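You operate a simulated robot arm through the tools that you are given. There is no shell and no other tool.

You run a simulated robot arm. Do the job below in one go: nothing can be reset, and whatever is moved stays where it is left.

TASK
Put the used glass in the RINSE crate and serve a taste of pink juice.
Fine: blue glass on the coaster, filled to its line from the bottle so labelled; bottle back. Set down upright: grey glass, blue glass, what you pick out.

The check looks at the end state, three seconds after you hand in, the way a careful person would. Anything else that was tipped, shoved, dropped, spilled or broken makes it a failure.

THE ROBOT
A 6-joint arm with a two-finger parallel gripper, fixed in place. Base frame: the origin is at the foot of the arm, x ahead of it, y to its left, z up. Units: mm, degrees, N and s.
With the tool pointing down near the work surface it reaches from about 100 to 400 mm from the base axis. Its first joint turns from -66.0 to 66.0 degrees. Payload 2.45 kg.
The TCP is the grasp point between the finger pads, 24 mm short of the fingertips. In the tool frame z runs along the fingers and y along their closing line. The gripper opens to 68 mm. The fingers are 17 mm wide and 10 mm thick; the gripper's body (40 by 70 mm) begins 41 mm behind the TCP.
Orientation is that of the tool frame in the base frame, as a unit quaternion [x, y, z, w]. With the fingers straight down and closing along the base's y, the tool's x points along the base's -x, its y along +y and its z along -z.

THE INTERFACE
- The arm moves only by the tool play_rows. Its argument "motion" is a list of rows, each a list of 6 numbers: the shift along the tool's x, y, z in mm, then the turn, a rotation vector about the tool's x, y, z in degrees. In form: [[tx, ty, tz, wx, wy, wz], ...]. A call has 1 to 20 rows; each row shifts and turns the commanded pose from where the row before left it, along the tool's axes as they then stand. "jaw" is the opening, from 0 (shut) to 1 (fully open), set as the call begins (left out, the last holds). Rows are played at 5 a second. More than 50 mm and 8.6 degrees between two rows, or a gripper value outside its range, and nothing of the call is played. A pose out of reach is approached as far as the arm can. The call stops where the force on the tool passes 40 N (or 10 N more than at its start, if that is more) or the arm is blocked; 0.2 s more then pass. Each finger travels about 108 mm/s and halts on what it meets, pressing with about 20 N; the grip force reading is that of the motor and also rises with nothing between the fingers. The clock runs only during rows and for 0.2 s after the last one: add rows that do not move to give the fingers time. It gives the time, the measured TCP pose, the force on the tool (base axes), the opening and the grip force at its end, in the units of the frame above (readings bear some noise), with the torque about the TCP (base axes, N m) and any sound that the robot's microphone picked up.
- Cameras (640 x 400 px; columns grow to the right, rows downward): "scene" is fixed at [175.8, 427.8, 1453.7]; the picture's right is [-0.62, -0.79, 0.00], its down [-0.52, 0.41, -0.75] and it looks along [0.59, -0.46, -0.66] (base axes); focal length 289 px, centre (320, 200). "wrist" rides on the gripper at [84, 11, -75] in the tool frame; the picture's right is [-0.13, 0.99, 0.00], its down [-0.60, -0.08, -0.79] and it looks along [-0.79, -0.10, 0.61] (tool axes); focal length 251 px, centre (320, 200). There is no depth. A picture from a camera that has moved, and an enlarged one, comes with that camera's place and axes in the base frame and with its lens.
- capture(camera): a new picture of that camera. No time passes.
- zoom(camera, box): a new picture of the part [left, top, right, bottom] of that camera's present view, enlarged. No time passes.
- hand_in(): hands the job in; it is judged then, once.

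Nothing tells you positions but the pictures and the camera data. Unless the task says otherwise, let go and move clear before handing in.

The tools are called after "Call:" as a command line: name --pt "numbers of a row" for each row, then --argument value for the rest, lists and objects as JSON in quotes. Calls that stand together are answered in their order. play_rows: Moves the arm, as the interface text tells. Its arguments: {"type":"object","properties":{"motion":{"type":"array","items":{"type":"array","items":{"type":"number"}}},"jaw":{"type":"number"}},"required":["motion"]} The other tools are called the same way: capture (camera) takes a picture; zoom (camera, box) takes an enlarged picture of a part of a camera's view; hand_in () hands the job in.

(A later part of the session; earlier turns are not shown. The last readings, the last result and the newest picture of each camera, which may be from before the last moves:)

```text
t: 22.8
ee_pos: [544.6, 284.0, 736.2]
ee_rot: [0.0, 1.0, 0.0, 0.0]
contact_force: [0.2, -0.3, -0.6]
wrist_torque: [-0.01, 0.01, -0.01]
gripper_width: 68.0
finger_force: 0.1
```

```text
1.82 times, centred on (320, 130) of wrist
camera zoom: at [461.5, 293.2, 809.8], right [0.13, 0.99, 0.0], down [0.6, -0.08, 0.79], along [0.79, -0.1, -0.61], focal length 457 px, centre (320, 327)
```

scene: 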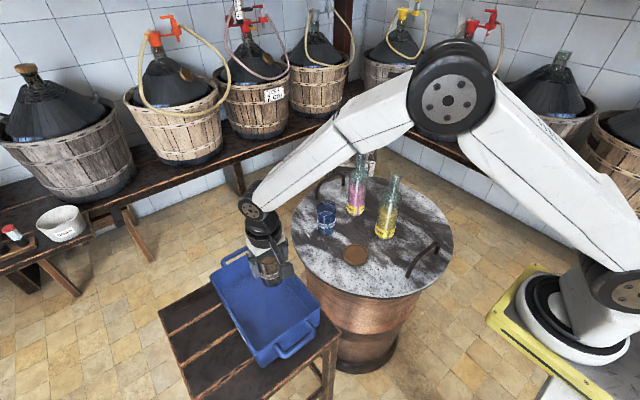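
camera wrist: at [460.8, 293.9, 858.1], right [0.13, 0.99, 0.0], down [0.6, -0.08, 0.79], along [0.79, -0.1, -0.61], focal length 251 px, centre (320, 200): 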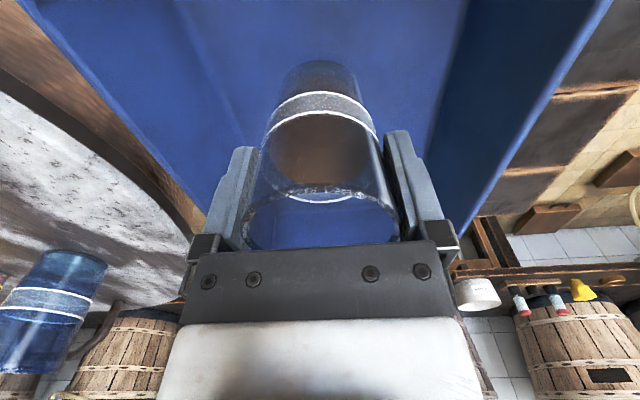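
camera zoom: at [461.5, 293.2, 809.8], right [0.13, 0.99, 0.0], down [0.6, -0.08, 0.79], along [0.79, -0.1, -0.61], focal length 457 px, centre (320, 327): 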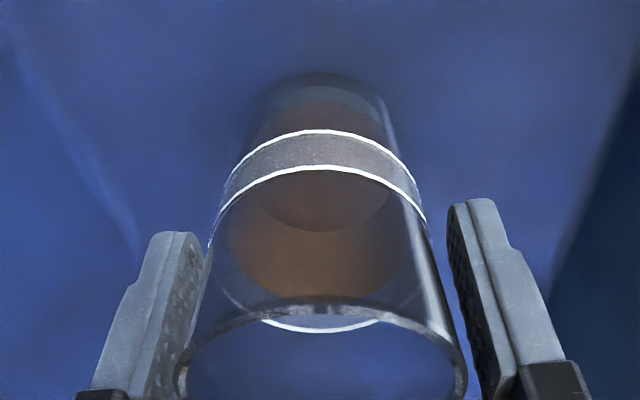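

Released cleanly. Raising straight up and checking the grey glass stands upright in the crate.

Call:
play_rows --pt "0 0 -10 0 0 0" --pt "0 0 -15 0 0 0" --pt "0 0 -30 0 0 0" --pt "0 0 -40 0 0 0" --pt "0 0 -45 0 0 0" --pt "0 0 -45 0 0 0" --pt "0 0 -15 0 0 0" --pt "0 0 0 0 0 0"

Call:
capture --camera "wrist"

Call:
zoom --camera "scene" --box '[190, 200, 350, 370]'

```text
t: 24.6
ee_pos: [542.6, 282.7, 937.0]
ee_rot: [-0.001, 1.0, 0.0, 0.0]
contact_force: [-0.6, 0.2, 0.8]
wrist_torque: [-0.01, 0.03, 0.0]
gripper_width: 68.1
finger_force: 0.1
```

```text
taken
camera wrist: at [461.0, 293.0, 1010.0], right [0.13, 0.99, 0.0], down [0.6, -0.08, 0.79], along [0.79, -0.1, -0.61], focal length 251 px, centre (320, 200)
```

wrist: 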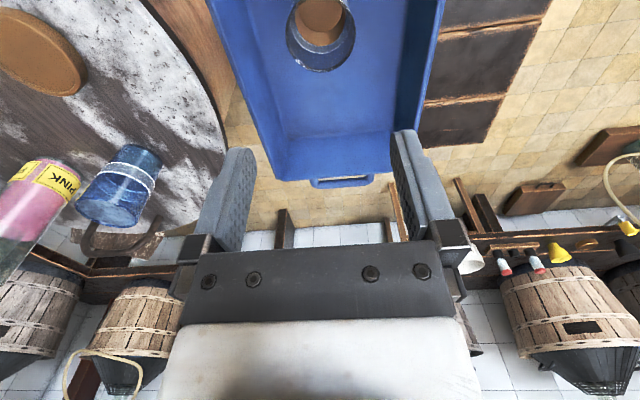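

```text
2.35 times, centred on (270, 285) of scene
camera zoom: at [175.8, 427.8, 1453.7], right [-0.62, -0.79, 0.0], down [-0.52, 0.41, -0.75], along [0.59, -0.46, -0.66], focal length 681 px, centre (438, 0)
```

zoom: 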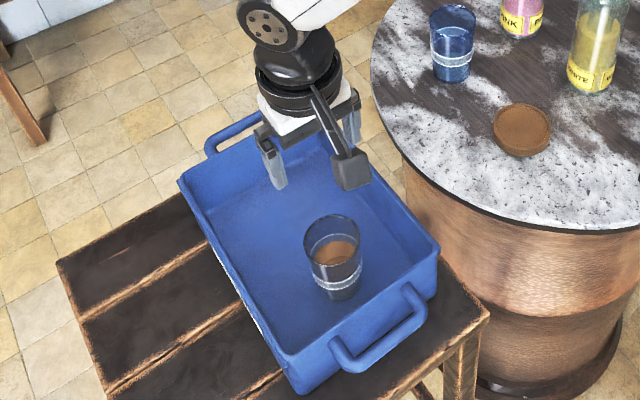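

The grey glass stands upright in RINSE. Now moving over to the blue glass at about (667, 14.5) at a safe height.

Call:
play_rows --pt "0 -40 0 0 0 0" --pt "-20 -40 0 0 0 0" --pt "-20 -40 0 0 0 0" --pt "-20 -40 0 0 0 0" --pt "-21 -40 0 0 0 0" --pt "-21 -40 0 0 0 0" --pt "-20 -29 0 0 0 0" --pt "0 0 0 0 0 0"

Call:
zoom --camera "wrist" --box '[220, 0, 440, 200]'

Call:
capture --camera "scene"

```text
t: 26.4
ee_pos: [666.8, 14.2, 936.0]
ee_rot: [0.0, 1.0, 0.0, 0.0]
contact_force: [0.2, 0.6, 0.6]
wrist_torque: [-0.02, 0.01, 0.02]
gripper_width: 67.9
finger_force: 0.1
```

```text
2.00 times, centred on (330, 100) of wrist
camera zoom: at [583.6, 25.0, 1009.3], right [0.13, 0.99, 0.0], down [0.6, -0.08, 0.79], along [0.79, -0.1, -0.61], focal length 503 px, centre (300, 400)
```

zoom: 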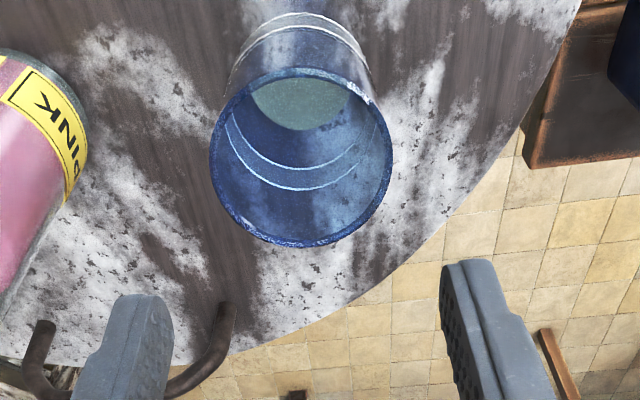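

```text
taken
```

scene: 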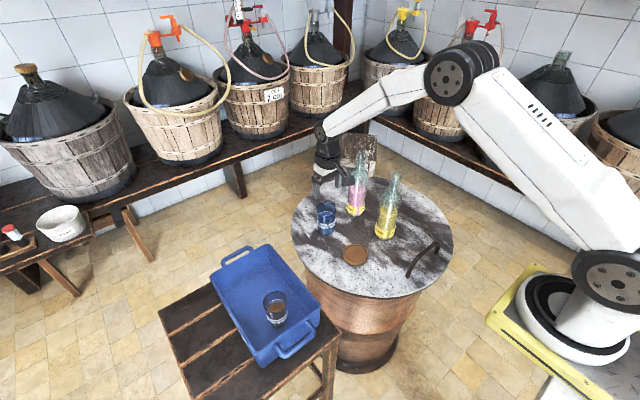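

Call:
play_rows --pt "0 -1 25 0 0 0" --pt "0 0 20 0 0 0" --pt "0 0 10 0 0 0" --pt "0 0 0 0 0 0"

Call:
zoom --camera "wrist" --box '[220, 80, 430, 220]'

```text
t: 27.4
ee_pos: [666.7, 14.6, 881.4]
ee_rot: [0.001, 1.0, 0.0, 0.0]
contact_force: [0.8, 0.3, -0.3]
wrist_torque: [-0.03, -0.03, 0.01]
gripper_width: 68.2
finger_force: 0.1
```

```text
2.86 times, centred on (325, 150) of wrist
camera zoom: at [583.8, 23.6, 953.8], right [0.13, 0.99, 0.0], down [0.6, -0.08, 0.79], along [0.79, -0.1, -0.61], focal length 718 px, centre (306, 343)
```

zoom: 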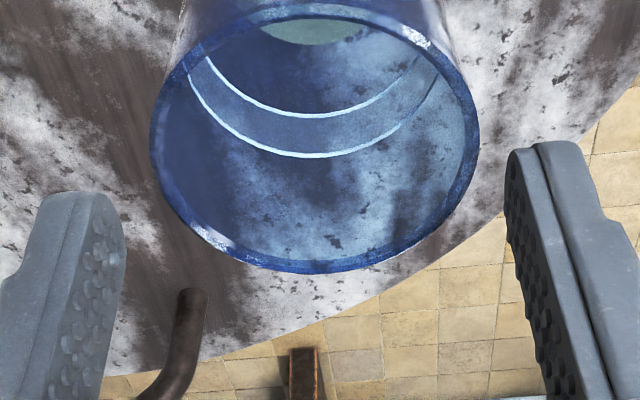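

Call:
play_rows --pt "0 0.9 15 0 0 0" --pt "0 0 15 0 0 0" --pt "0 0 15 0 0 0" --pt "0 0 15 0 0 0" --pt "0 0 0 0 0 0"

Call:
zoom --camera "wrist" --box '[220, 80, 430, 220]'

```text
t: 28.6
ee_pos: [666.8, 15.0, 820.5]
ee_rot: [0.0, 1.0, 0.0, 0.0]
contact_force: [-0.4, 0.0, -1.1]
wrist_torque: [0.02, 0.0, 0.01]
gripper_width: 67.9
finger_force: 0.0
```

```text
2.86 times, centred on (325, 150) of wrist
camera zoom: at [583.7, 23.9, 894.6], right [0.13, 0.99, 0.0], down [0.6, -0.08, 0.79], along [0.79, -0.1, -0.61], focal length 718 px, centre (306, 343)
```

zoom: 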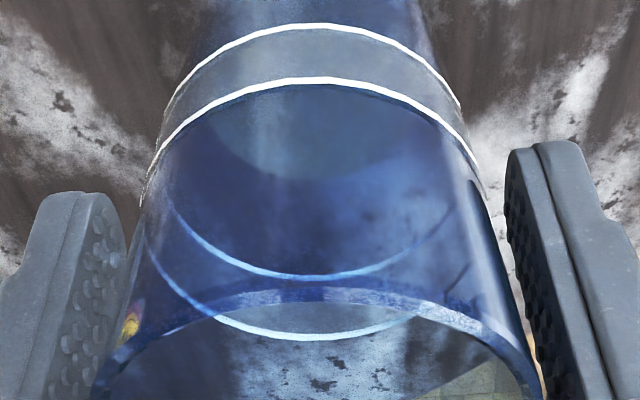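

Well centred. Closing on the blue glass.

Call:
play_rows --pt "0 0 0 0 0 0" --pt "0 0 0 0 0 0" --pt "0 0 0 0 0 0" --pt "0 0 0 0 0 0" --jaw 0

Call:
play_rows --pt "0 0 -5 0 0 0" --pt "0 0 -10 0 0 0" --pt "0 0 -25 0 0 0" --pt "0 0 -30 0 0 0" --pt "0 0 0 0 0 0"

Call:
capture --camera "wrist"

Call:
capture --camera "scene"

```text
t: 29.6
ee_pos: [666.4, 13.9, 821.5]
ee_rot: [-0.001, 1.0, 0.0, 0.0]
contact_force: [-0.2, 0.2, -0.4]
wrist_torque: [-0.02, -0.03, -0.02]
gripper_width: 61.1
finger_force: 20.1
```

```text
t: 30.8
ee_pos: [668.0, 14.1, 891.4]
ee_rot: [0.0, 1.0, 0.0, 0.0]
contact_force: [-0.2, 0.3, -1.9]
wrist_torque: [0.0, -0.01, 0.03]
gripper_width: 61.0
finger_force: 19.9
```

```text
taken
camera wrist: at [585.0, 24.8, 964.8], right [0.13, 0.99, 0.0], down [0.6, -0.08, 0.79], along [0.79, -0.1, -0.61], focal length 251 px, centre (320, 200)
```

wrist: 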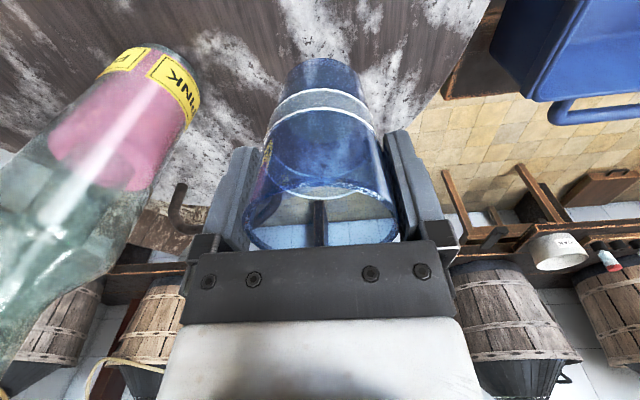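

```text
taken
```

scene: 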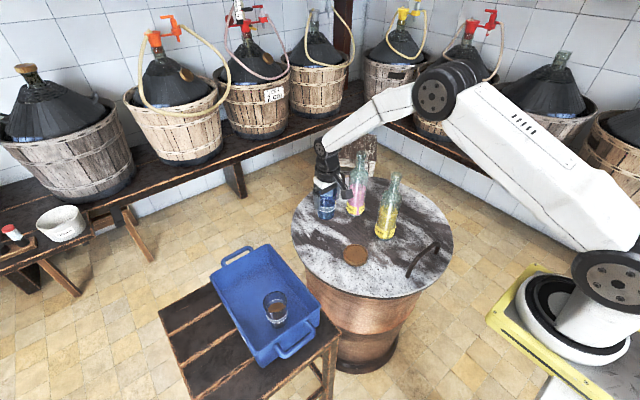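

Blue glass is held. Moving it over the coaster at about (529, 14.5), keeping 60 mm clearance, then checking alignment.

Call:
play_rows --pt "35 0 0 0 0 0" --pt "35 0 0 0 0 0" --pt "35 0 0 0 0 0" --pt "33 0 0 0 0 0" --pt "0 0 0 0 0 0"

Call:
capture --camera "wrist"

Call:
zoom --camera "scene" --box '[320, 190, 410, 275]'

```text
t: 32.0
ee_pos: [527.8, 13.9, 891.0]
ee_rot: [0.0, 1.0, 0.001, 0.0]
contact_force: [0.5, 0.1, -1.6]
wrist_torque: [0.01, -0.01, 0.0]
gripper_width: 61.8
finger_force: 20.1
```

```text
taken
camera wrist: at [444.6, 23.4, 963.8], right [0.13, 0.99, 0.0], down [0.6, -0.08, 0.79], along [0.79, -0.1, -0.61], focal length 251 px, centre (320, 200)
```

wrist: 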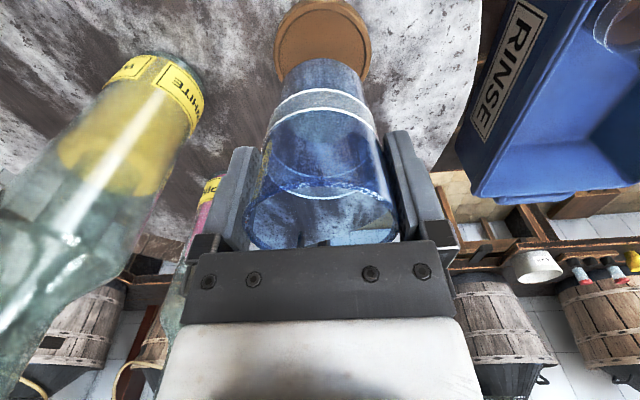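

```text
4.71 times, centred on (365, 232) of scene
camera zoom: at [175.8, 427.8, 1453.7], right [-0.62, -0.79, 0.0], down [-0.52, 0.41, -0.75], along [0.59, -0.46, -0.66], focal length 1361 px, centre (108, 47)
```

zoom: 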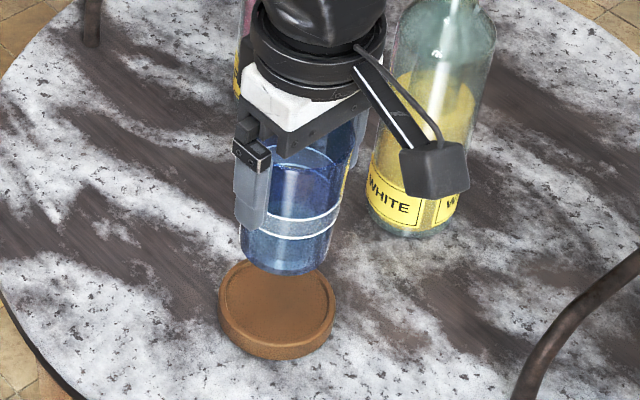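

Call:
zoom --camera "wrist" --box '[240, 0, 400, 110]'

```text
3.64 times, centred on (320, 55) of wrist
camera zoom: at [444.6, 23.4, 963.8], right [0.13, 0.99, 0.0], down [0.6, -0.08, 0.79], along [0.79, -0.1, -0.61], focal length 914 px, centre (320, 727)
```

zoom: 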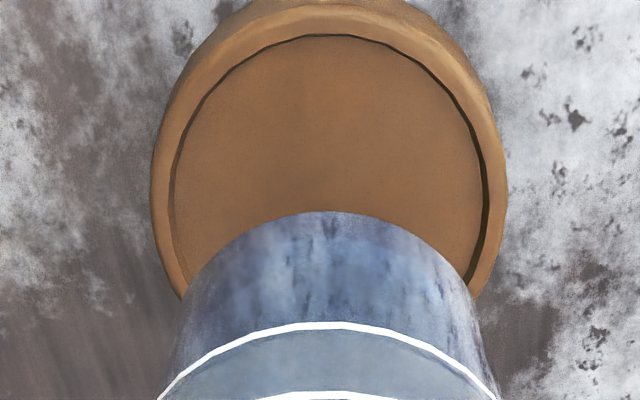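

Coaster centre looks ~3–4 mm further in +x and ~1 mm in +y; recess has ~6 mm tolerance. Adjusting and lowering.

Call:
play_rows --pt "-3.5 0.8 10 0 0 0" --pt "0 0 20 0 0 0" --pt "0 0 15 0 0 0" --pt "0 0 0 0 0 0"

Call:
zoom --camera "wrist" --box '[240, 0, 400, 110]'

Call:
zoom --camera "scene" --box '[335, 215, 385, 275]'

```text
t: 33.0
ee_pos: [532.5, 15.9, 846.4]
ee_rot: [0.0, 1.0, 0.0, 0.0]
contact_force: [-0.1, 0.3, -2.3]
wrist_torque: [0.0, 0.01, 0.01]
gripper_width: 61.2
finger_force: 20.0
```

```text
3.64 times, centred on (320, 55) of wrist
camera zoom: at [448.3, 24.8, 919.9], right [0.13, 0.99, 0.0], down [0.6, -0.08, 0.79], along [0.79, -0.1, -0.61], focal length 914 px, centre (320, 727)
```

zoom: 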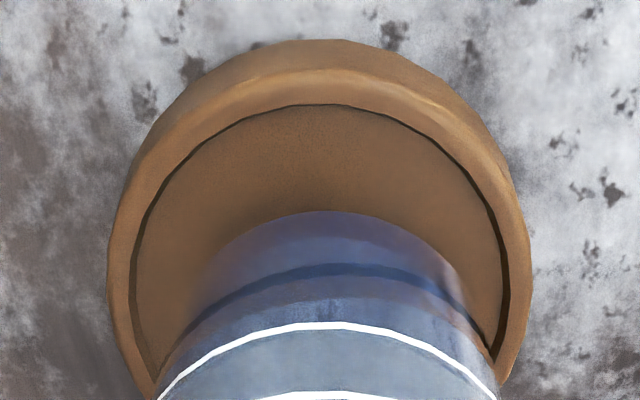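

```text
6.67 times, centred on (360, 245) of scene
camera zoom: at [175.9, 427.8, 1453.7], right [-0.62, -0.79, 0.0], down [-0.52, 0.41, -0.75], along [0.59, -0.46, -0.66], focal length 1928 px, centre (53, -100)
```

zoom: 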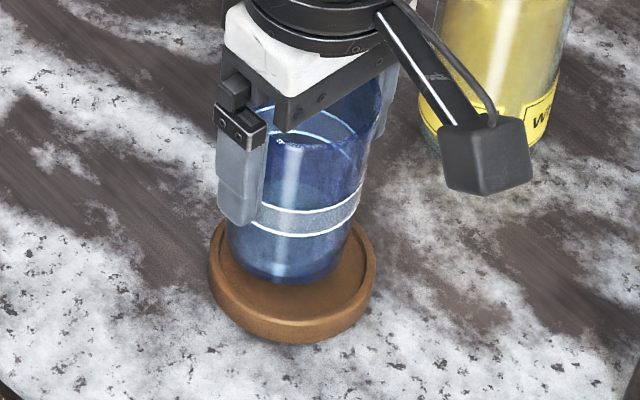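

Call:
play_rows --pt "0 0 8 0 0 0" --pt "0 0 4 0 0 0" --pt "0 0 0 0 0 0"

Call:
zoom --camera "wrist" --box '[240, 0, 400, 110]'

Call:
zoom --camera "scene" --box '[335, 215, 385, 275]'

```text
t: 33.8
ee_pos: [532.7, 15.7, 834.8]
ee_rot: [0.0, 1.0, 0.0, 0.002]
contact_force: [-0.9, 2.0, 12.2]
wrist_torque: [-0.04, -0.12, 0.0]
gripper_width: 61.1
finger_force: 19.9
```

```text
3.64 times, centred on (320, 55) of wrist
camera zoom: at [449.7, 25.4, 908.0], right [0.13, 0.99, 0.0], down [0.6, -0.08, 0.8], along [0.79, -0.1, -0.61], focal length 914 px, centre (320, 727)
```

zoom: 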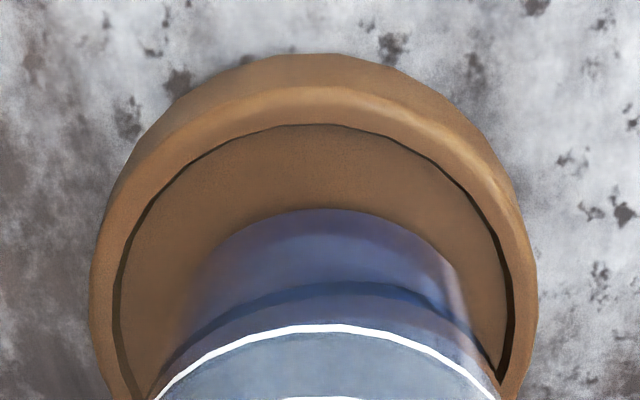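

```text
6.67 times, centred on (360, 245) of scene
camera zoom: at [175.6, 427.8, 1453.8], right [-0.62, -0.79, 0.0], down [-0.52, 0.41, -0.75], along [0.59, -0.46, -0.66], focal length 1928 px, centre (53, -100)
```

zoom: 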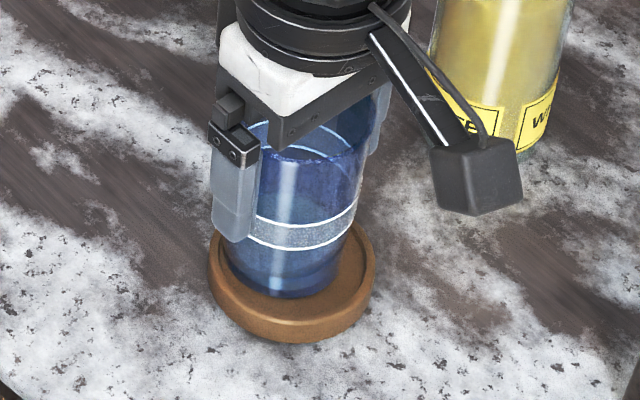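

Contact came ~2–3 mm early and the views suggest the base is offset toward +x, probably catching the coaster's rim. I'll lift 7 mm, shift back −5 mm in x and −1.5 mm in y, then look again.

Call:
play_rows --pt "0 0 -7 0 0 0" --pt "5 -1.5 0 0 0 0" --pt "0 0 0 0 0 0"

Call:
zoom --camera "wrist" --box '[240, 0, 400, 110]'

Call:
zoom --camera "scene" --box '[340, 225, 380, 265]'

```text
t: 34.6
ee_pos: [526.1, 14.6, 841.0]
ee_rot: [0.001, 1.0, 0.0, 0.001]
contact_force: [-0.8, -0.2, -1.8]
wrist_torque: [0.03, 0.0, 0.02]
gripper_width: 61.2
finger_force: 20.0
```

```text
3.64 times, centred on (320, 55) of wrist
camera zoom: at [443.9, 23.8, 914.3], right [0.13, 0.99, 0.0], down [0.6, -0.08, 0.79], along [0.79, -0.1, -0.61], focal length 914 px, centre (320, 727)
```

zoom: 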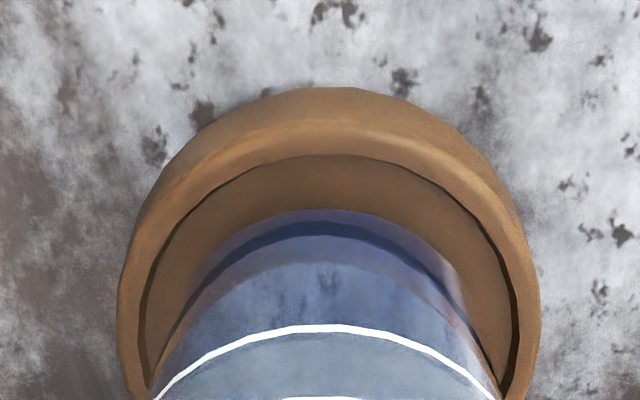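

```text
10.00 times, centred on (360, 245) of scene
camera zoom: at [175.9, 427.8, 1453.7], right [-0.62, -0.79, 0.0], down [-0.52, 0.41, -0.75], along [0.59, -0.46, -0.66], focal length 2892 px, centre (-80, -250)
```

zoom: 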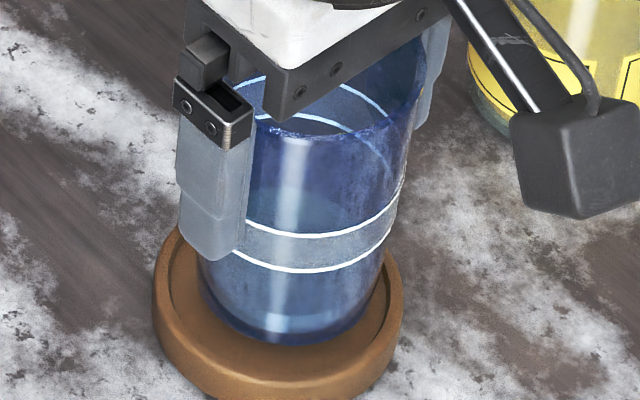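

Call:
play_rows --pt "0 0 4 0 0 0" --pt "0 0 2 0 0 0" --pt "0 0 0 0 0 0"

Call:
play_rows --pt "0 0 1.5 0 0 0" --pt "0 0 0 0 0 0"

```text
t: 35.4
ee_pos: [526.5, 13.6, 835.4]
ee_rot: [0.0, 1.0, 0.0, 0.0]
contact_force: [-3.1, 0.4, 7.6]
wrist_torque: [-0.02, 0.03, 0.02]
gripper_width: 61.8
finger_force: 19.9
```

```text
t: 36.0
ee_pos: [528.2, 13.8, 833.4]
ee_rot: [-0.001, 1.0, 0.0, 0.0]
contact_force: [-1.5, 0.4, 13.2]
wrist_torque: [-0.02, -0.19, 0.0]
gripper_width: 61.4
finger_force: 19.8
```

Call:
zoom --camera "wrist" --box '[240, 0, 400, 110]'

Call:
zoom --camera "scene" --box '[340, 225, 380, 265]'

```text
3.64 times, centred on (320, 55) of wrist
camera zoom: at [444.6, 23.7, 906.8], right [0.13, 0.99, 0.0], down [0.6, -0.08, 0.79], along [0.79, -0.1, -0.61], focal length 914 px, centre (320, 727)
```

zoom: 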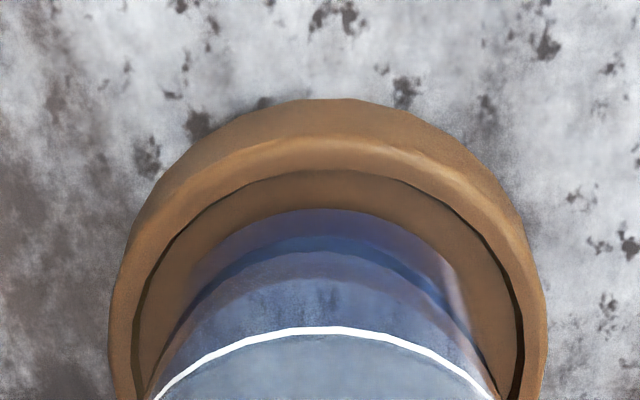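

```text
10.00 times, centred on (360, 245) of scene
camera zoom: at [175.6, 427.8, 1453.8], right [-0.62, -0.79, 0.0], down [-0.52, 0.41, -0.75], along [0.59, -0.46, -0.66], focal length 2892 px, centre (-80, -250)
```

zoom: 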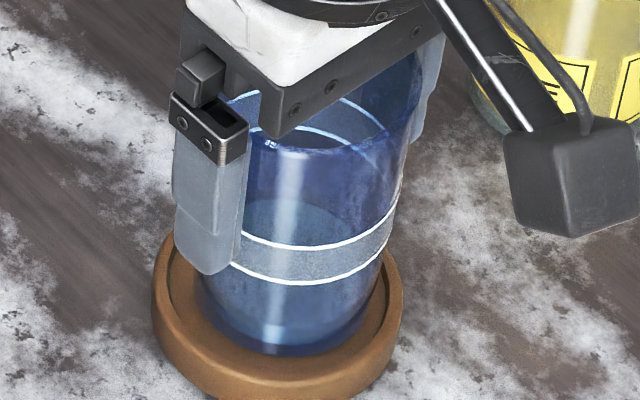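

The glass now sits centred within the recess. Relieving the press force and releasing.

Call:
play_rows --pt "0 0 -1.5 0 0 0" --pt "0 0 0 0 0 0"

Call:
play_rows --pt "0 0 0 0 0 0" --pt "0 0 0 0 0 0" --pt "0 0 0 0 0 0" --jaw 1

Call:
zoom --camera "wrist" --box '[220, 80, 430, 220]'

Call:
zoom --camera "scene" --box '[340, 225, 380, 265]'

```text
t: 36.6
ee_pos: [526.3, 13.7, 834.2]
ee_rot: [0.001, 1.0, 0.0, -0.001]
contact_force: [-0.1, -0.2, -2.0]
wrist_torque: [0.01, -0.01, -0.06]
gripper_width: 61.3
finger_force: 19.8
```

```text
t: 37.4
ee_pos: [528.3, 13.8, 834.1]
ee_rot: [0.0, 1.0, 0.0, 0.001]
contact_force: [-0.3, -0.1, -0.2]
wrist_torque: [-0.03, 0.01, 0.01]
gripper_width: 68.1
finger_force: 0.1
```

```text
2.86 times, centred on (325, 150) of wrist
camera zoom: at [444.2, 23.6, 908.2], right [0.13, 0.99, 0.0], down [0.6, -0.08, 0.79], along [0.79, -0.1, -0.61], focal length 718 px, centre (306, 343)
```

zoom: 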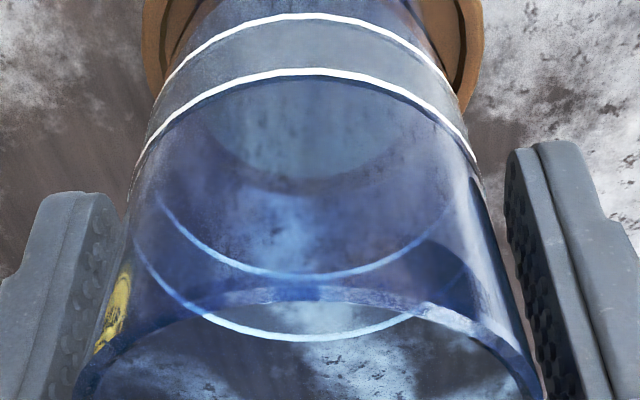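

```text
10.00 times, centred on (360, 245) of scene
camera zoom: at [175.8, 427.8, 1453.7], right [-0.62, -0.79, 0.0], down [-0.52, 0.41, -0.75], along [0.59, -0.46, -0.66], focal length 2892 px, centre (-80, -250)
```

zoom: 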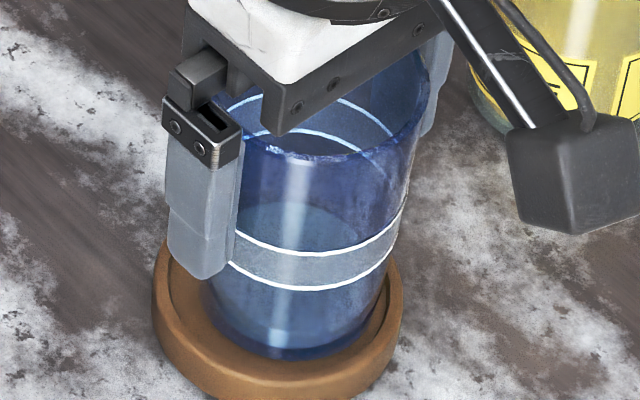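

Call:
play_rows --pt "0 0 -10 0 0 0" --pt "0 0 -15 0 0 0" --pt "0 0 -25 0 0 0" --pt "0 0 -40 0 0 0" --pt "0 0 -45 0 0 0" --pt "0 0 -45 0 0 0" --pt "0 0 0 0 0 0"

Call:
capture --camera "wrist"

Call:
zoom --camera "wrist" --box '[240, 0, 420, 110]'

Call:
zoom --camera "scene" --box '[340, 215, 385, 265]'

```text
t: 39.0
ee_pos: [526.0, 13.7, 1014.4]
ee_rot: [0.0, 1.0, 0.0, 0.001]
contact_force: [0.5, 0.3, -0.3]
wrist_torque: [-0.01, 0.0, 0.01]
gripper_width: 67.8
finger_force: 0.2
```

```text
taken
camera wrist: at [442.1, 24.4, 1088.9], right [0.13, 0.99, 0.0], down [0.6, -0.08, 0.79], along [0.79, -0.1, -0.61], focal length 251 px, centre (320, 200)
```

wrist: 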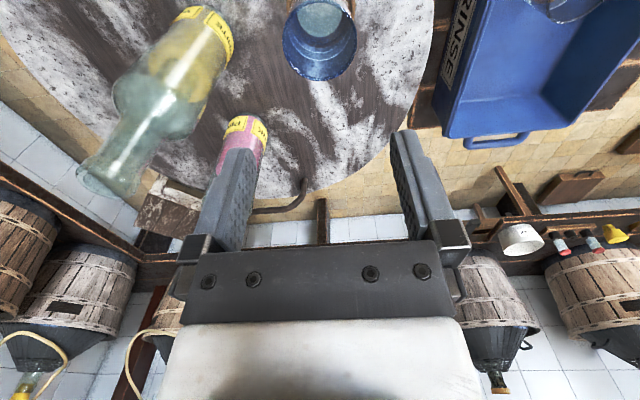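

```text
3.56 times, centred on (330, 55) of wrist
camera zoom: at [442.1, 24.4, 1088.9], right [0.13, 0.99, 0.0], down [0.6, -0.08, 0.79], along [0.79, -0.1, -0.61], focal length 894 px, centre (284, 716)
```

zoom: 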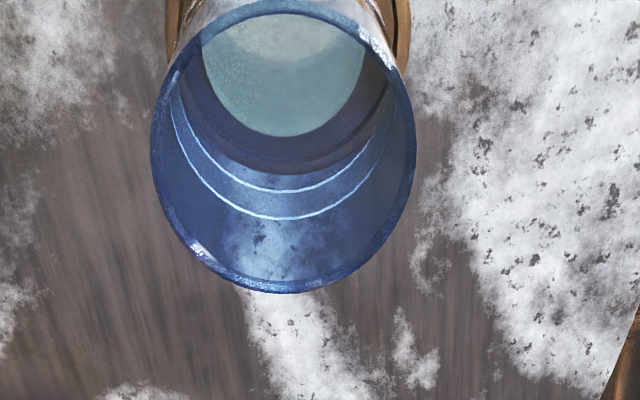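

```text
8.00 times, centred on (362, 240) of scene
camera zoom: at [175.8, 427.8, 1453.7], right [-0.62, -0.79, 0.0], down [-0.52, 0.41, -0.75], along [0.59, -0.46, -0.66], focal length 2314 px, centre (-20, -120)
```

zoom: 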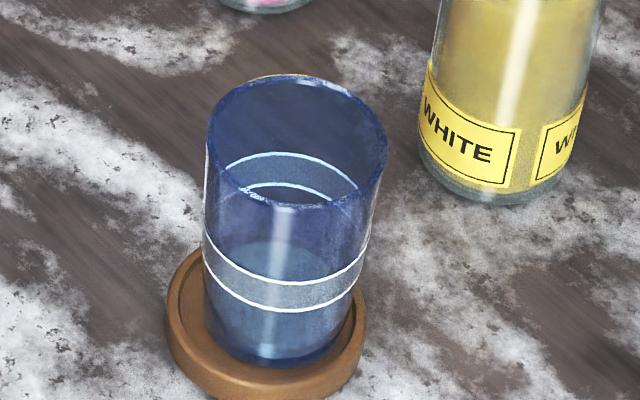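

The blue glass is upright on the coaster. I'll back the arm off to view the whole glass/coaster and both bottles for verification and localization.

Call:
play_rows --pt "30 0 0 0 0 0" --pt "40 -10 0 0 0 0" --pt "40 -20 0 0 0 0" --pt "10 -30 0 0 0 0" --pt "0 0 0 0 0 0"

Call:
capture --camera "wrist"

Call:
zoom --camera "wrist" --box '[300, 20, 420, 130]'

Call:
zoom --camera "scene" --box '[330, 140, 420, 250]'

```text
t: 40.2
ee_pos: [407.1, -45.9, 1014.6]
ee_rot: [0.0, 1.0, 0.0, 0.0]
contact_force: [-0.4, 0.0, 0.6]
wrist_torque: [-0.02, -0.01, 0.04]
gripper_width: 68.0
finger_force: 0.1
```

```text
taken
camera wrist: at [323.3, -36.4, 1088.2], right [0.13, 0.99, 0.0], down [0.6, -0.08, 0.79], along [0.79, -0.1, -0.61], focal length 251 px, centre (320, 200)
```

wrist: 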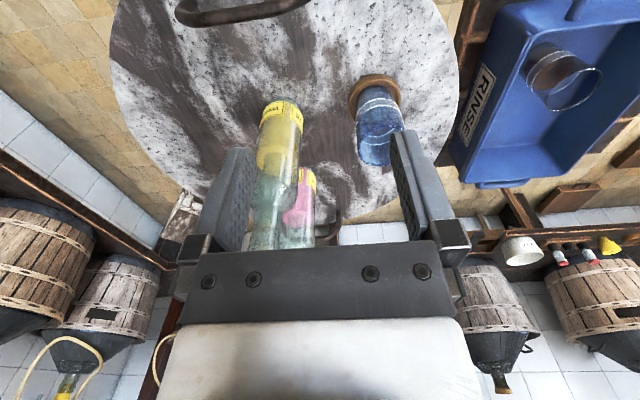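

```text
3.64 times, centred on (360, 75) of wrist
camera zoom: at [323.3, -36.4, 1088.2], right [0.13, 0.99, 0.0], down [0.6, -0.08, 0.79], along [0.79, -0.1, -0.61], focal length 914 px, centre (174, 654)
```

zoom: 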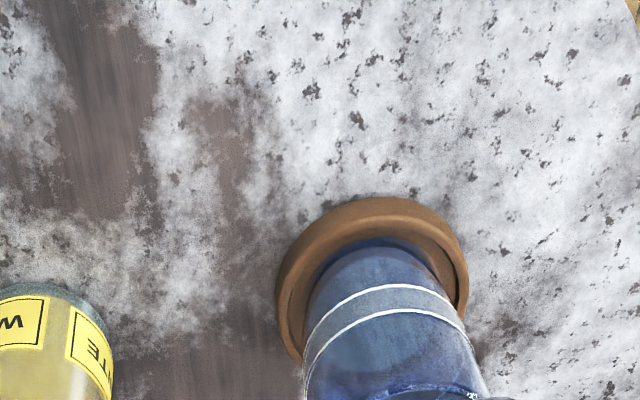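

```text
3.64 times, centred on (375, 195) of scene
camera zoom: at [175.8, 427.8, 1453.7], right [-0.62, -0.79, 0.0], down [-0.52, 0.41, -0.75], along [0.59, -0.46, -0.66], focal length 1052 px, centre (120, 218)
```

zoom: 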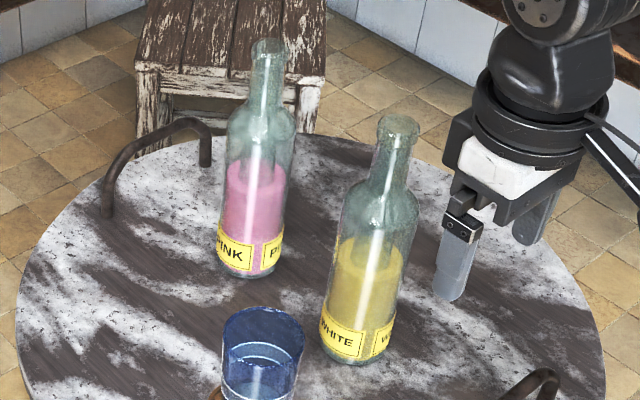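

Call:
zoom --camera "scene" --box '[342, 235, 372, 265]'

Call:
zoom --camera "wrist" --box '[340, 60, 410, 120]'

```text
13.33 times, centred on (357, 250) of scene
camera zoom: at [175.8, 427.8, 1453.7], right [-0.62, -0.79, 0.0], down [-0.52, 0.41, -0.75], along [0.59, -0.46, -0.66], focal length 3857 px, centre (-173, -467)
```

zoom: 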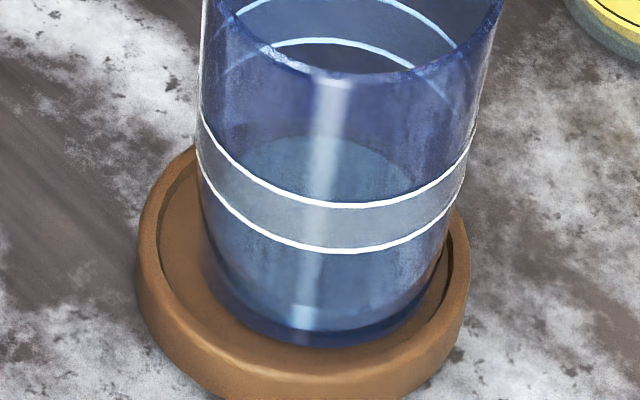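

```text
6.67 times, centred on (375, 90) of wrist
camera zoom: at [323.3, -36.4, 1088.2], right [0.13, 0.99, 0.0], down [0.6, -0.08, 0.79], along [0.79, -0.1, -0.61], focal length 1676 px, centre (-47, 933)
```

zoom: 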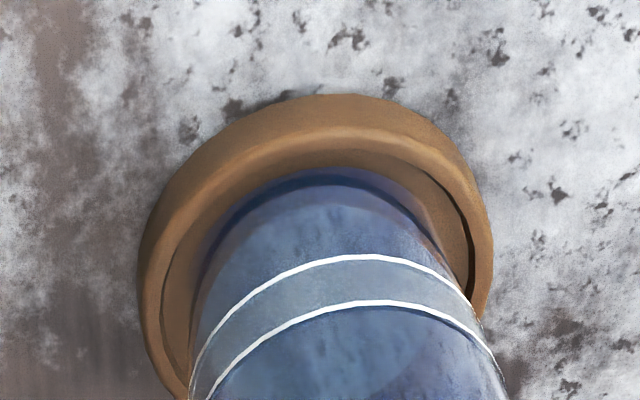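

The glass sits flat inside the coaster recess. For the bottle I plan a side grasp near its centre of mass with the tool heading −50° and pitched 28° below horizontal, avoiding the WHITE bottle. First I'll reorient high above the table to check the arm can do it.

Call:
play_rows --pt "-38 11.5 -24 0 0 0" --pt "-38 11.5 -24 0 0 0" --pt "-38 11.5 -24 0 0 0" --pt "-39 11.5 -24 0 0 0" --pt "0 0 0 0 0 8.3" --pt "0 0 0 0 0 8.4" --pt "0 0 0 0 0 8.3" --pt "0 0 0 0 0 8.4" --pt "0 0 0 0 0 8.3" --pt "0 0 0 0 0 8.3" --pt "0 0 0 0 0 0"

Call:
capture --camera "wrist"

Call:
capture --camera "scene"

```text
t: 42.6
ee_pos: [560.5, -1.1, 1111.4]
ee_rot: [0.423, 0.906, 0.0, 0.0]
contact_force: [0.7, 0.0, -0.1]
wrist_torque: [0.03, 0.0, -0.01]
gripper_width: 67.8
finger_force: 0.1
```

```text
taken
camera wrist: at [515.0, 70.1, 1184.2], right [0.84, 0.54, 0.0], down [0.33, -0.51, 0.79], along [0.43, -0.67, -0.61], focal length 251 px, centre (320, 200)
```

wrist: 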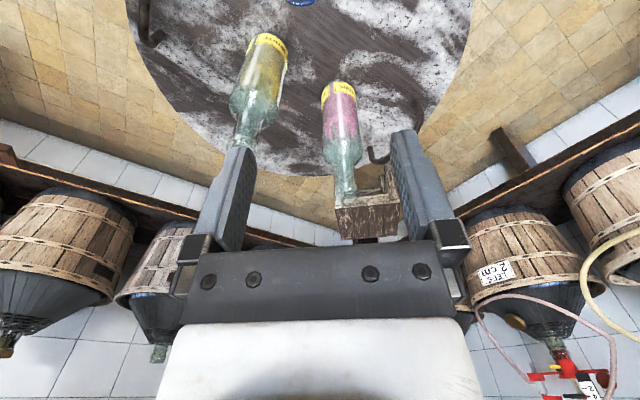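

```text
taken
```

scene: 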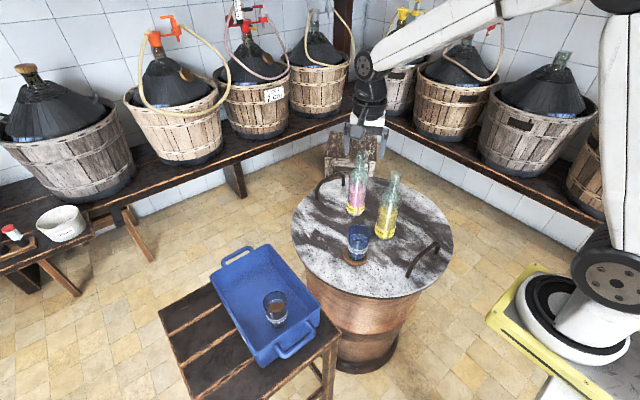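

Reorientation in heading works and this view shows both bottles clearly. Zooming to localize the PINK bottle.

Call:
zoom --camera "wrist" --box '[220, 20, 400, 220]'

Call:
zoom --camera "wrist" --box '[300, 60, 400, 210]'

Call:
zoom --camera "scene" --box '[330, 140, 420, 270]'

```text
2.00 times, centred on (310, 120) of wrist
camera zoom: at [515.0, 70.1, 1184.2], right [0.84, 0.54, 0.0], down [0.33, -0.51, 0.79], along [0.43, -0.67, -0.61], focal length 503 px, centre (340, 360)
```

zoom: 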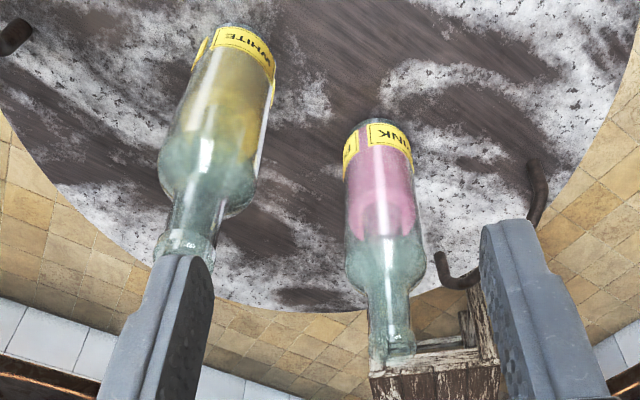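

```text
2.67 times, centred on (350, 135) of wrist
camera zoom: at [515.0, 70.1, 1184.2], right [0.84, 0.54, 0.0], down [0.33, -0.51, 0.79], along [0.43, -0.67, -0.61], focal length 670 px, centre (240, 373)
```

zoom: 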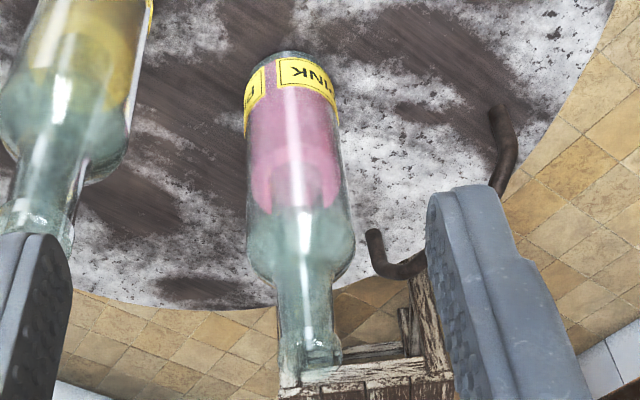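

```text
3.08 times, centred on (375, 205) of scene
camera zoom: at [175.8, 427.8, 1453.7], right [-0.62, -0.79, 0.0], down [-0.52, 0.41, -0.75], along [0.59, -0.46, -0.66], focal length 890 px, centre (151, 185)
```

zoom: 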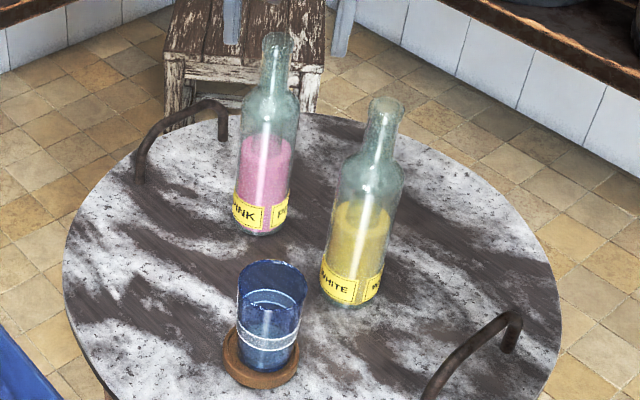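

PINK bottle ≈ (678, −125), body ~61 mm diameter, top ≈ 985. Now pitching the tool to 28° below horizontal here, high above everything.

Call:
play_rows --pt "0 0 0 0 -7.75 0" --pt "0 0 0 0 -7.75 0" --pt "0 0 0 0 -7.75 0" --pt "0 0 0 0 -7.75 0" --pt "0 0 0 0 -7.75 0" --pt "0 0 0 0 -7.75 0" --pt "0 0 0 0 -7.75 0" --pt "0 0 0 0 -7.75 0" --pt "0 0 0 0 0 0" --pt "0 0 0 0 0 0"

Call:
capture --camera "wrist"

Call:
capture --camera "scene"

```text
t: 44.8
ee_pos: [559.2, 0.5, 1109.3]
ee_rot: [0.362, 0.777, -0.218, 0.466]
contact_force: [0.8, 0.3, 0.1]
wrist_torque: [0.03, -0.05, 0.02]
gripper_width: 68.0
finger_force: 0.0
```

```text
taken
camera wrist: at [501.0, 86.4, 1069.5], right [0.8, 0.59, 0.11], down [-0.33, 0.27, 0.91], along [0.5, -0.76, 0.41], focal length 251 px, centre (320, 200)
```

wrist: 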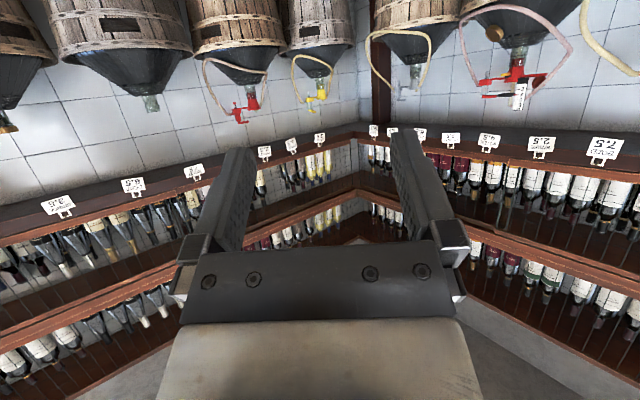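

```text
taken
```

scene: 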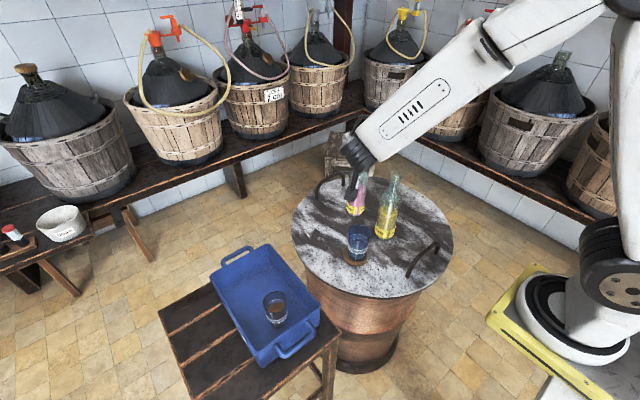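

Pitch pose reached. Now a dry run (no bottle) of the pouring pose: move to where the TCP would be when pouring from the −x/−y side, then roll 83° about the horizontal heading axis.

Call:
play_rows --pt "22.3 -31.9 4.9 0 0 0" --pt "22.3 -31.9 4.9 0 0 0" --pt "22.3 -31.9 4.9 0 0 0" --pt "22.3 -31.9 4.9 0 0 0" --pt "22.3 -31.9 4.9 0 0 0" --pt "0 0 0 0 0 0"

Call:
capture --camera "scene"

```text
t: 46.2
ee_pos: [440.8, -66.5, 1009.9]
ee_rot: [0.362, 0.778, -0.218, 0.465]
contact_force: [-0.1, 0.2, -0.8]
wrist_torque: [-0.01, -0.02, -0.01]
gripper_width: 67.7
finger_force: 0.1
out of reach, approached as far as the arm can: row 5
```

```text
taken
```

scene: 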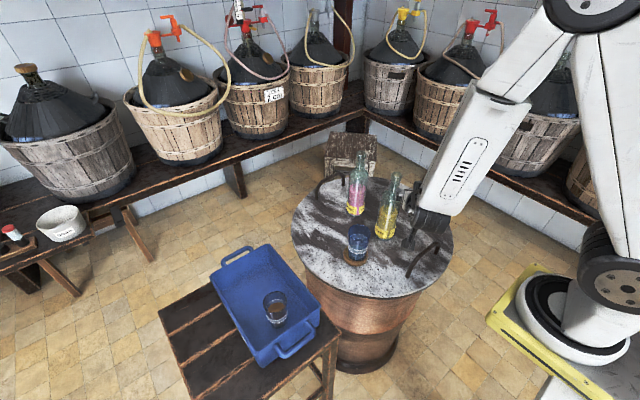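

That inner pose is beyond the arm's limits, so I'll use the mirrored pour: TCP on the +x/+y side of the glass at ≈ (640, 107), mouth pointing toward the robot-right. Moving there at a safe height.

Call:
play_rows --pt "0 44 0 0 0 0" --pt "0 44 0 0 0 0" --pt "0 44 0 0 0 0" --pt "0 44 0 0 0 0" --pt "0 44 0 0 0 0" --pt "0 44 0 0 0 0" --pt "0 0 0 0 0 0"

Call:
capture --camera "scene"

```text
t: 47.8
ee_pos: [646.1, 102.1, 1010.7]
ee_rot: [0.361, 0.777, -0.217, 0.467]
contact_force: [0.2, -0.6, -0.5]
wrist_torque: [-0.02, 0.01, 0.03]
gripper_width: 67.8
finger_force: 0.1
```

```text
taken
```

scene: 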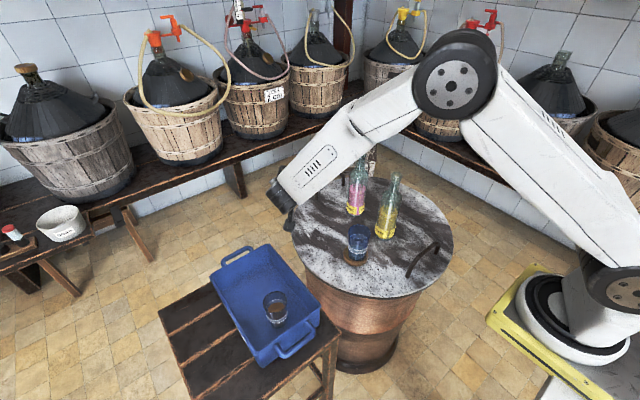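

Call:
play_rows --pt "0 0 0 -3.893 0 7.329" --pt "0 0 0 -3.893 0 7.329" --pt "0 0 0 -3.893 0 7.329" --pt "0 0 0 -3.893 0 7.329" --pt "0 0 0 -3.893 0 7.329" --pt "0 0 0 -3.893 0 7.329" --pt "0 0 0 -3.893 0 7.329" --pt "0 0 0 -3.893 0 7.329" --pt "0 0 0 -3.893 0 7.329" --pt "0 0 0 -3.893 0 7.329" --pt "0 0 0 0 0 0"

Call:
capture --camera "scene"

Call:
capture --camera "wrist"

```text
t: 50.2
ee_pos: [870.6, 216.4, 1170.4]
ee_rot: [0.582, 0.437, 0.35, 0.59]
contact_force: [0.3, 0.0, -0.6]
wrist_torque: [-0.02, -0.04, 0.01]
gripper_width: 68.0
finger_force: 0.0
out of reach, approached as far as the arm can: row 4, 5, 6, 7, 8, 9, 10
```

```text
taken
```

scene: 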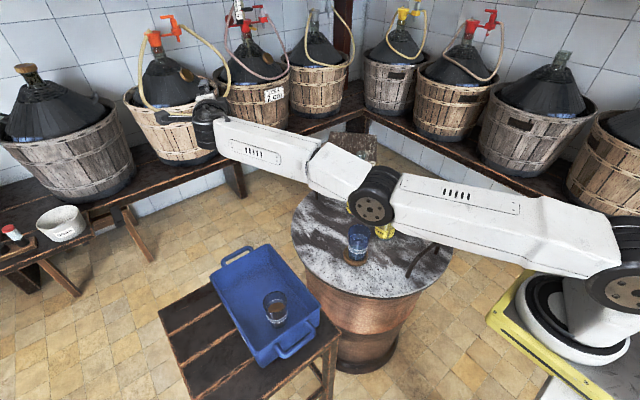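

```text
taken
camera wrist: at [834.3, 321.6, 1174.9], right [0.05, -0.04, 1.0], down [-0.96, -0.26, 0.03], along [0.26, -0.96, -0.05], focal length 251 px, centre (320, 200)
```

wrist: 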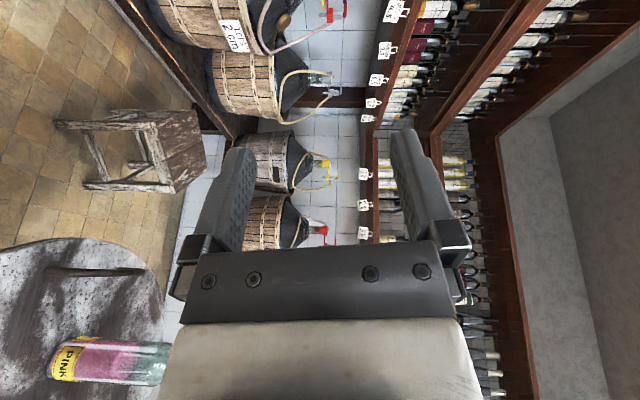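

The roll in this wrist configuration runs into joint limits and the arm drifted outward (no contact, nothing hit). I'll retrace step by step back to the previous orientation and then use a different wrist configuration.

Call:
play_rows --pt "-17.1 -18.9 -15.5 3.893 0 -7.329" --pt "-14.5 -21.9 -14.1 3.893 0 -7.329" --pt "-11.5 -24.5 -12.5 3.893 0 -7.329" --pt "-8.2 -26.5 -10.8 3.893 0 -7.329"

Call:
capture --camera "scene"

```text
t: 51.2
ee_pos: [854.4, 208.1, 1107.5]
ee_rot: [0.524, 0.614, 0.129, 0.576]
contact_force: [-0.2, 0.4, 0.6]
wrist_torque: [0.02, -0.01, 0.01]
gripper_width: 68.4
finger_force: 0.1
out of reach, approached as far as the arm can: row 1, 2, 3, 4
```

```text
taken
```

scene: 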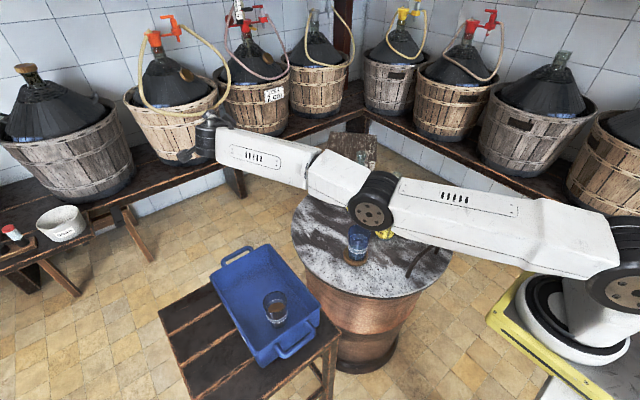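

Call:
play_rows --pt "-15.8 -18.1 -15.8 3.893 0 -7.329" --pt "-13.3 -21.0 -14.5 3.893 0 -7.329" --pt "-10.5 -23.4 -13.0 3.893 0 -7.329"

Call:
capture --camera "scene"

```text
t: 52.0
ee_pos: [829.5, 193.5, 1109.3]
ee_rot: [0.454, 0.712, -0.047, 0.534]
contact_force: [0.2, 0.1, -0.3]
wrist_torque: [0.01, -0.03, 0.04]
gripper_width: 67.8
finger_force: 0.1
out of reach, approached as far as the arm can: row 1, 2, 3
```

```text
taken
```

scene: 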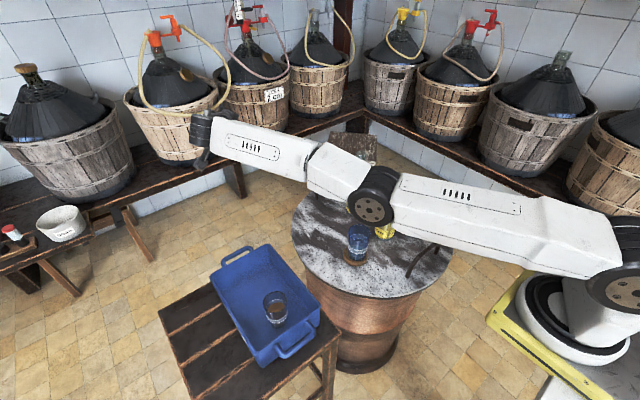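

Call:
play_rows --pt "-7.3 -25.4 -11.3 3.893 0 -7.329" --pt "-4.0 -26.8 -9.6 3.893 0 -7.329" --pt "-0.5 -27.7 -7.7 3.893 0 -7.329"

Call:
play_rows --pt "-3 -28 -10 0 0 0" --pt "-3 -28 -10 0 0 0"

Call:
capture --camera "scene"

```text
t: 52.8
ee_pos: [799.2, 177.0, 1114.5]
ee_rot: [0.362, 0.777, -0.22, 0.466]
contact_force: [0.5, -0.2, 0.4]
wrist_torque: [0.03, -0.01, 0.01]
gripper_width: 68.1
finger_force: 0.0
out of reach, approached as far as the arm can: row 1, 2, 3
```

```text
t: 53.4
ee_pos: [798.6, 178.6, 1119.8]
ee_rot: [0.362, 0.777, -0.218, 0.467]
contact_force: [-0.2, 0.0, 0.3]
wrist_torque: [-0.01, 0.01, 0.02]
gripper_width: 68.0
finger_force: 0.1
out of reach, approached as far as the arm can: row 1, 2
```

```text
taken
```

scene: 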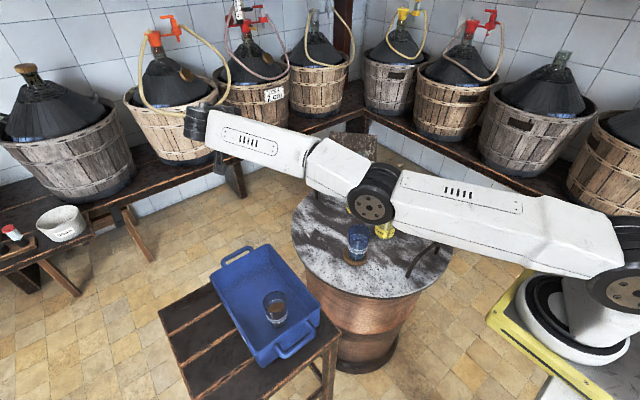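

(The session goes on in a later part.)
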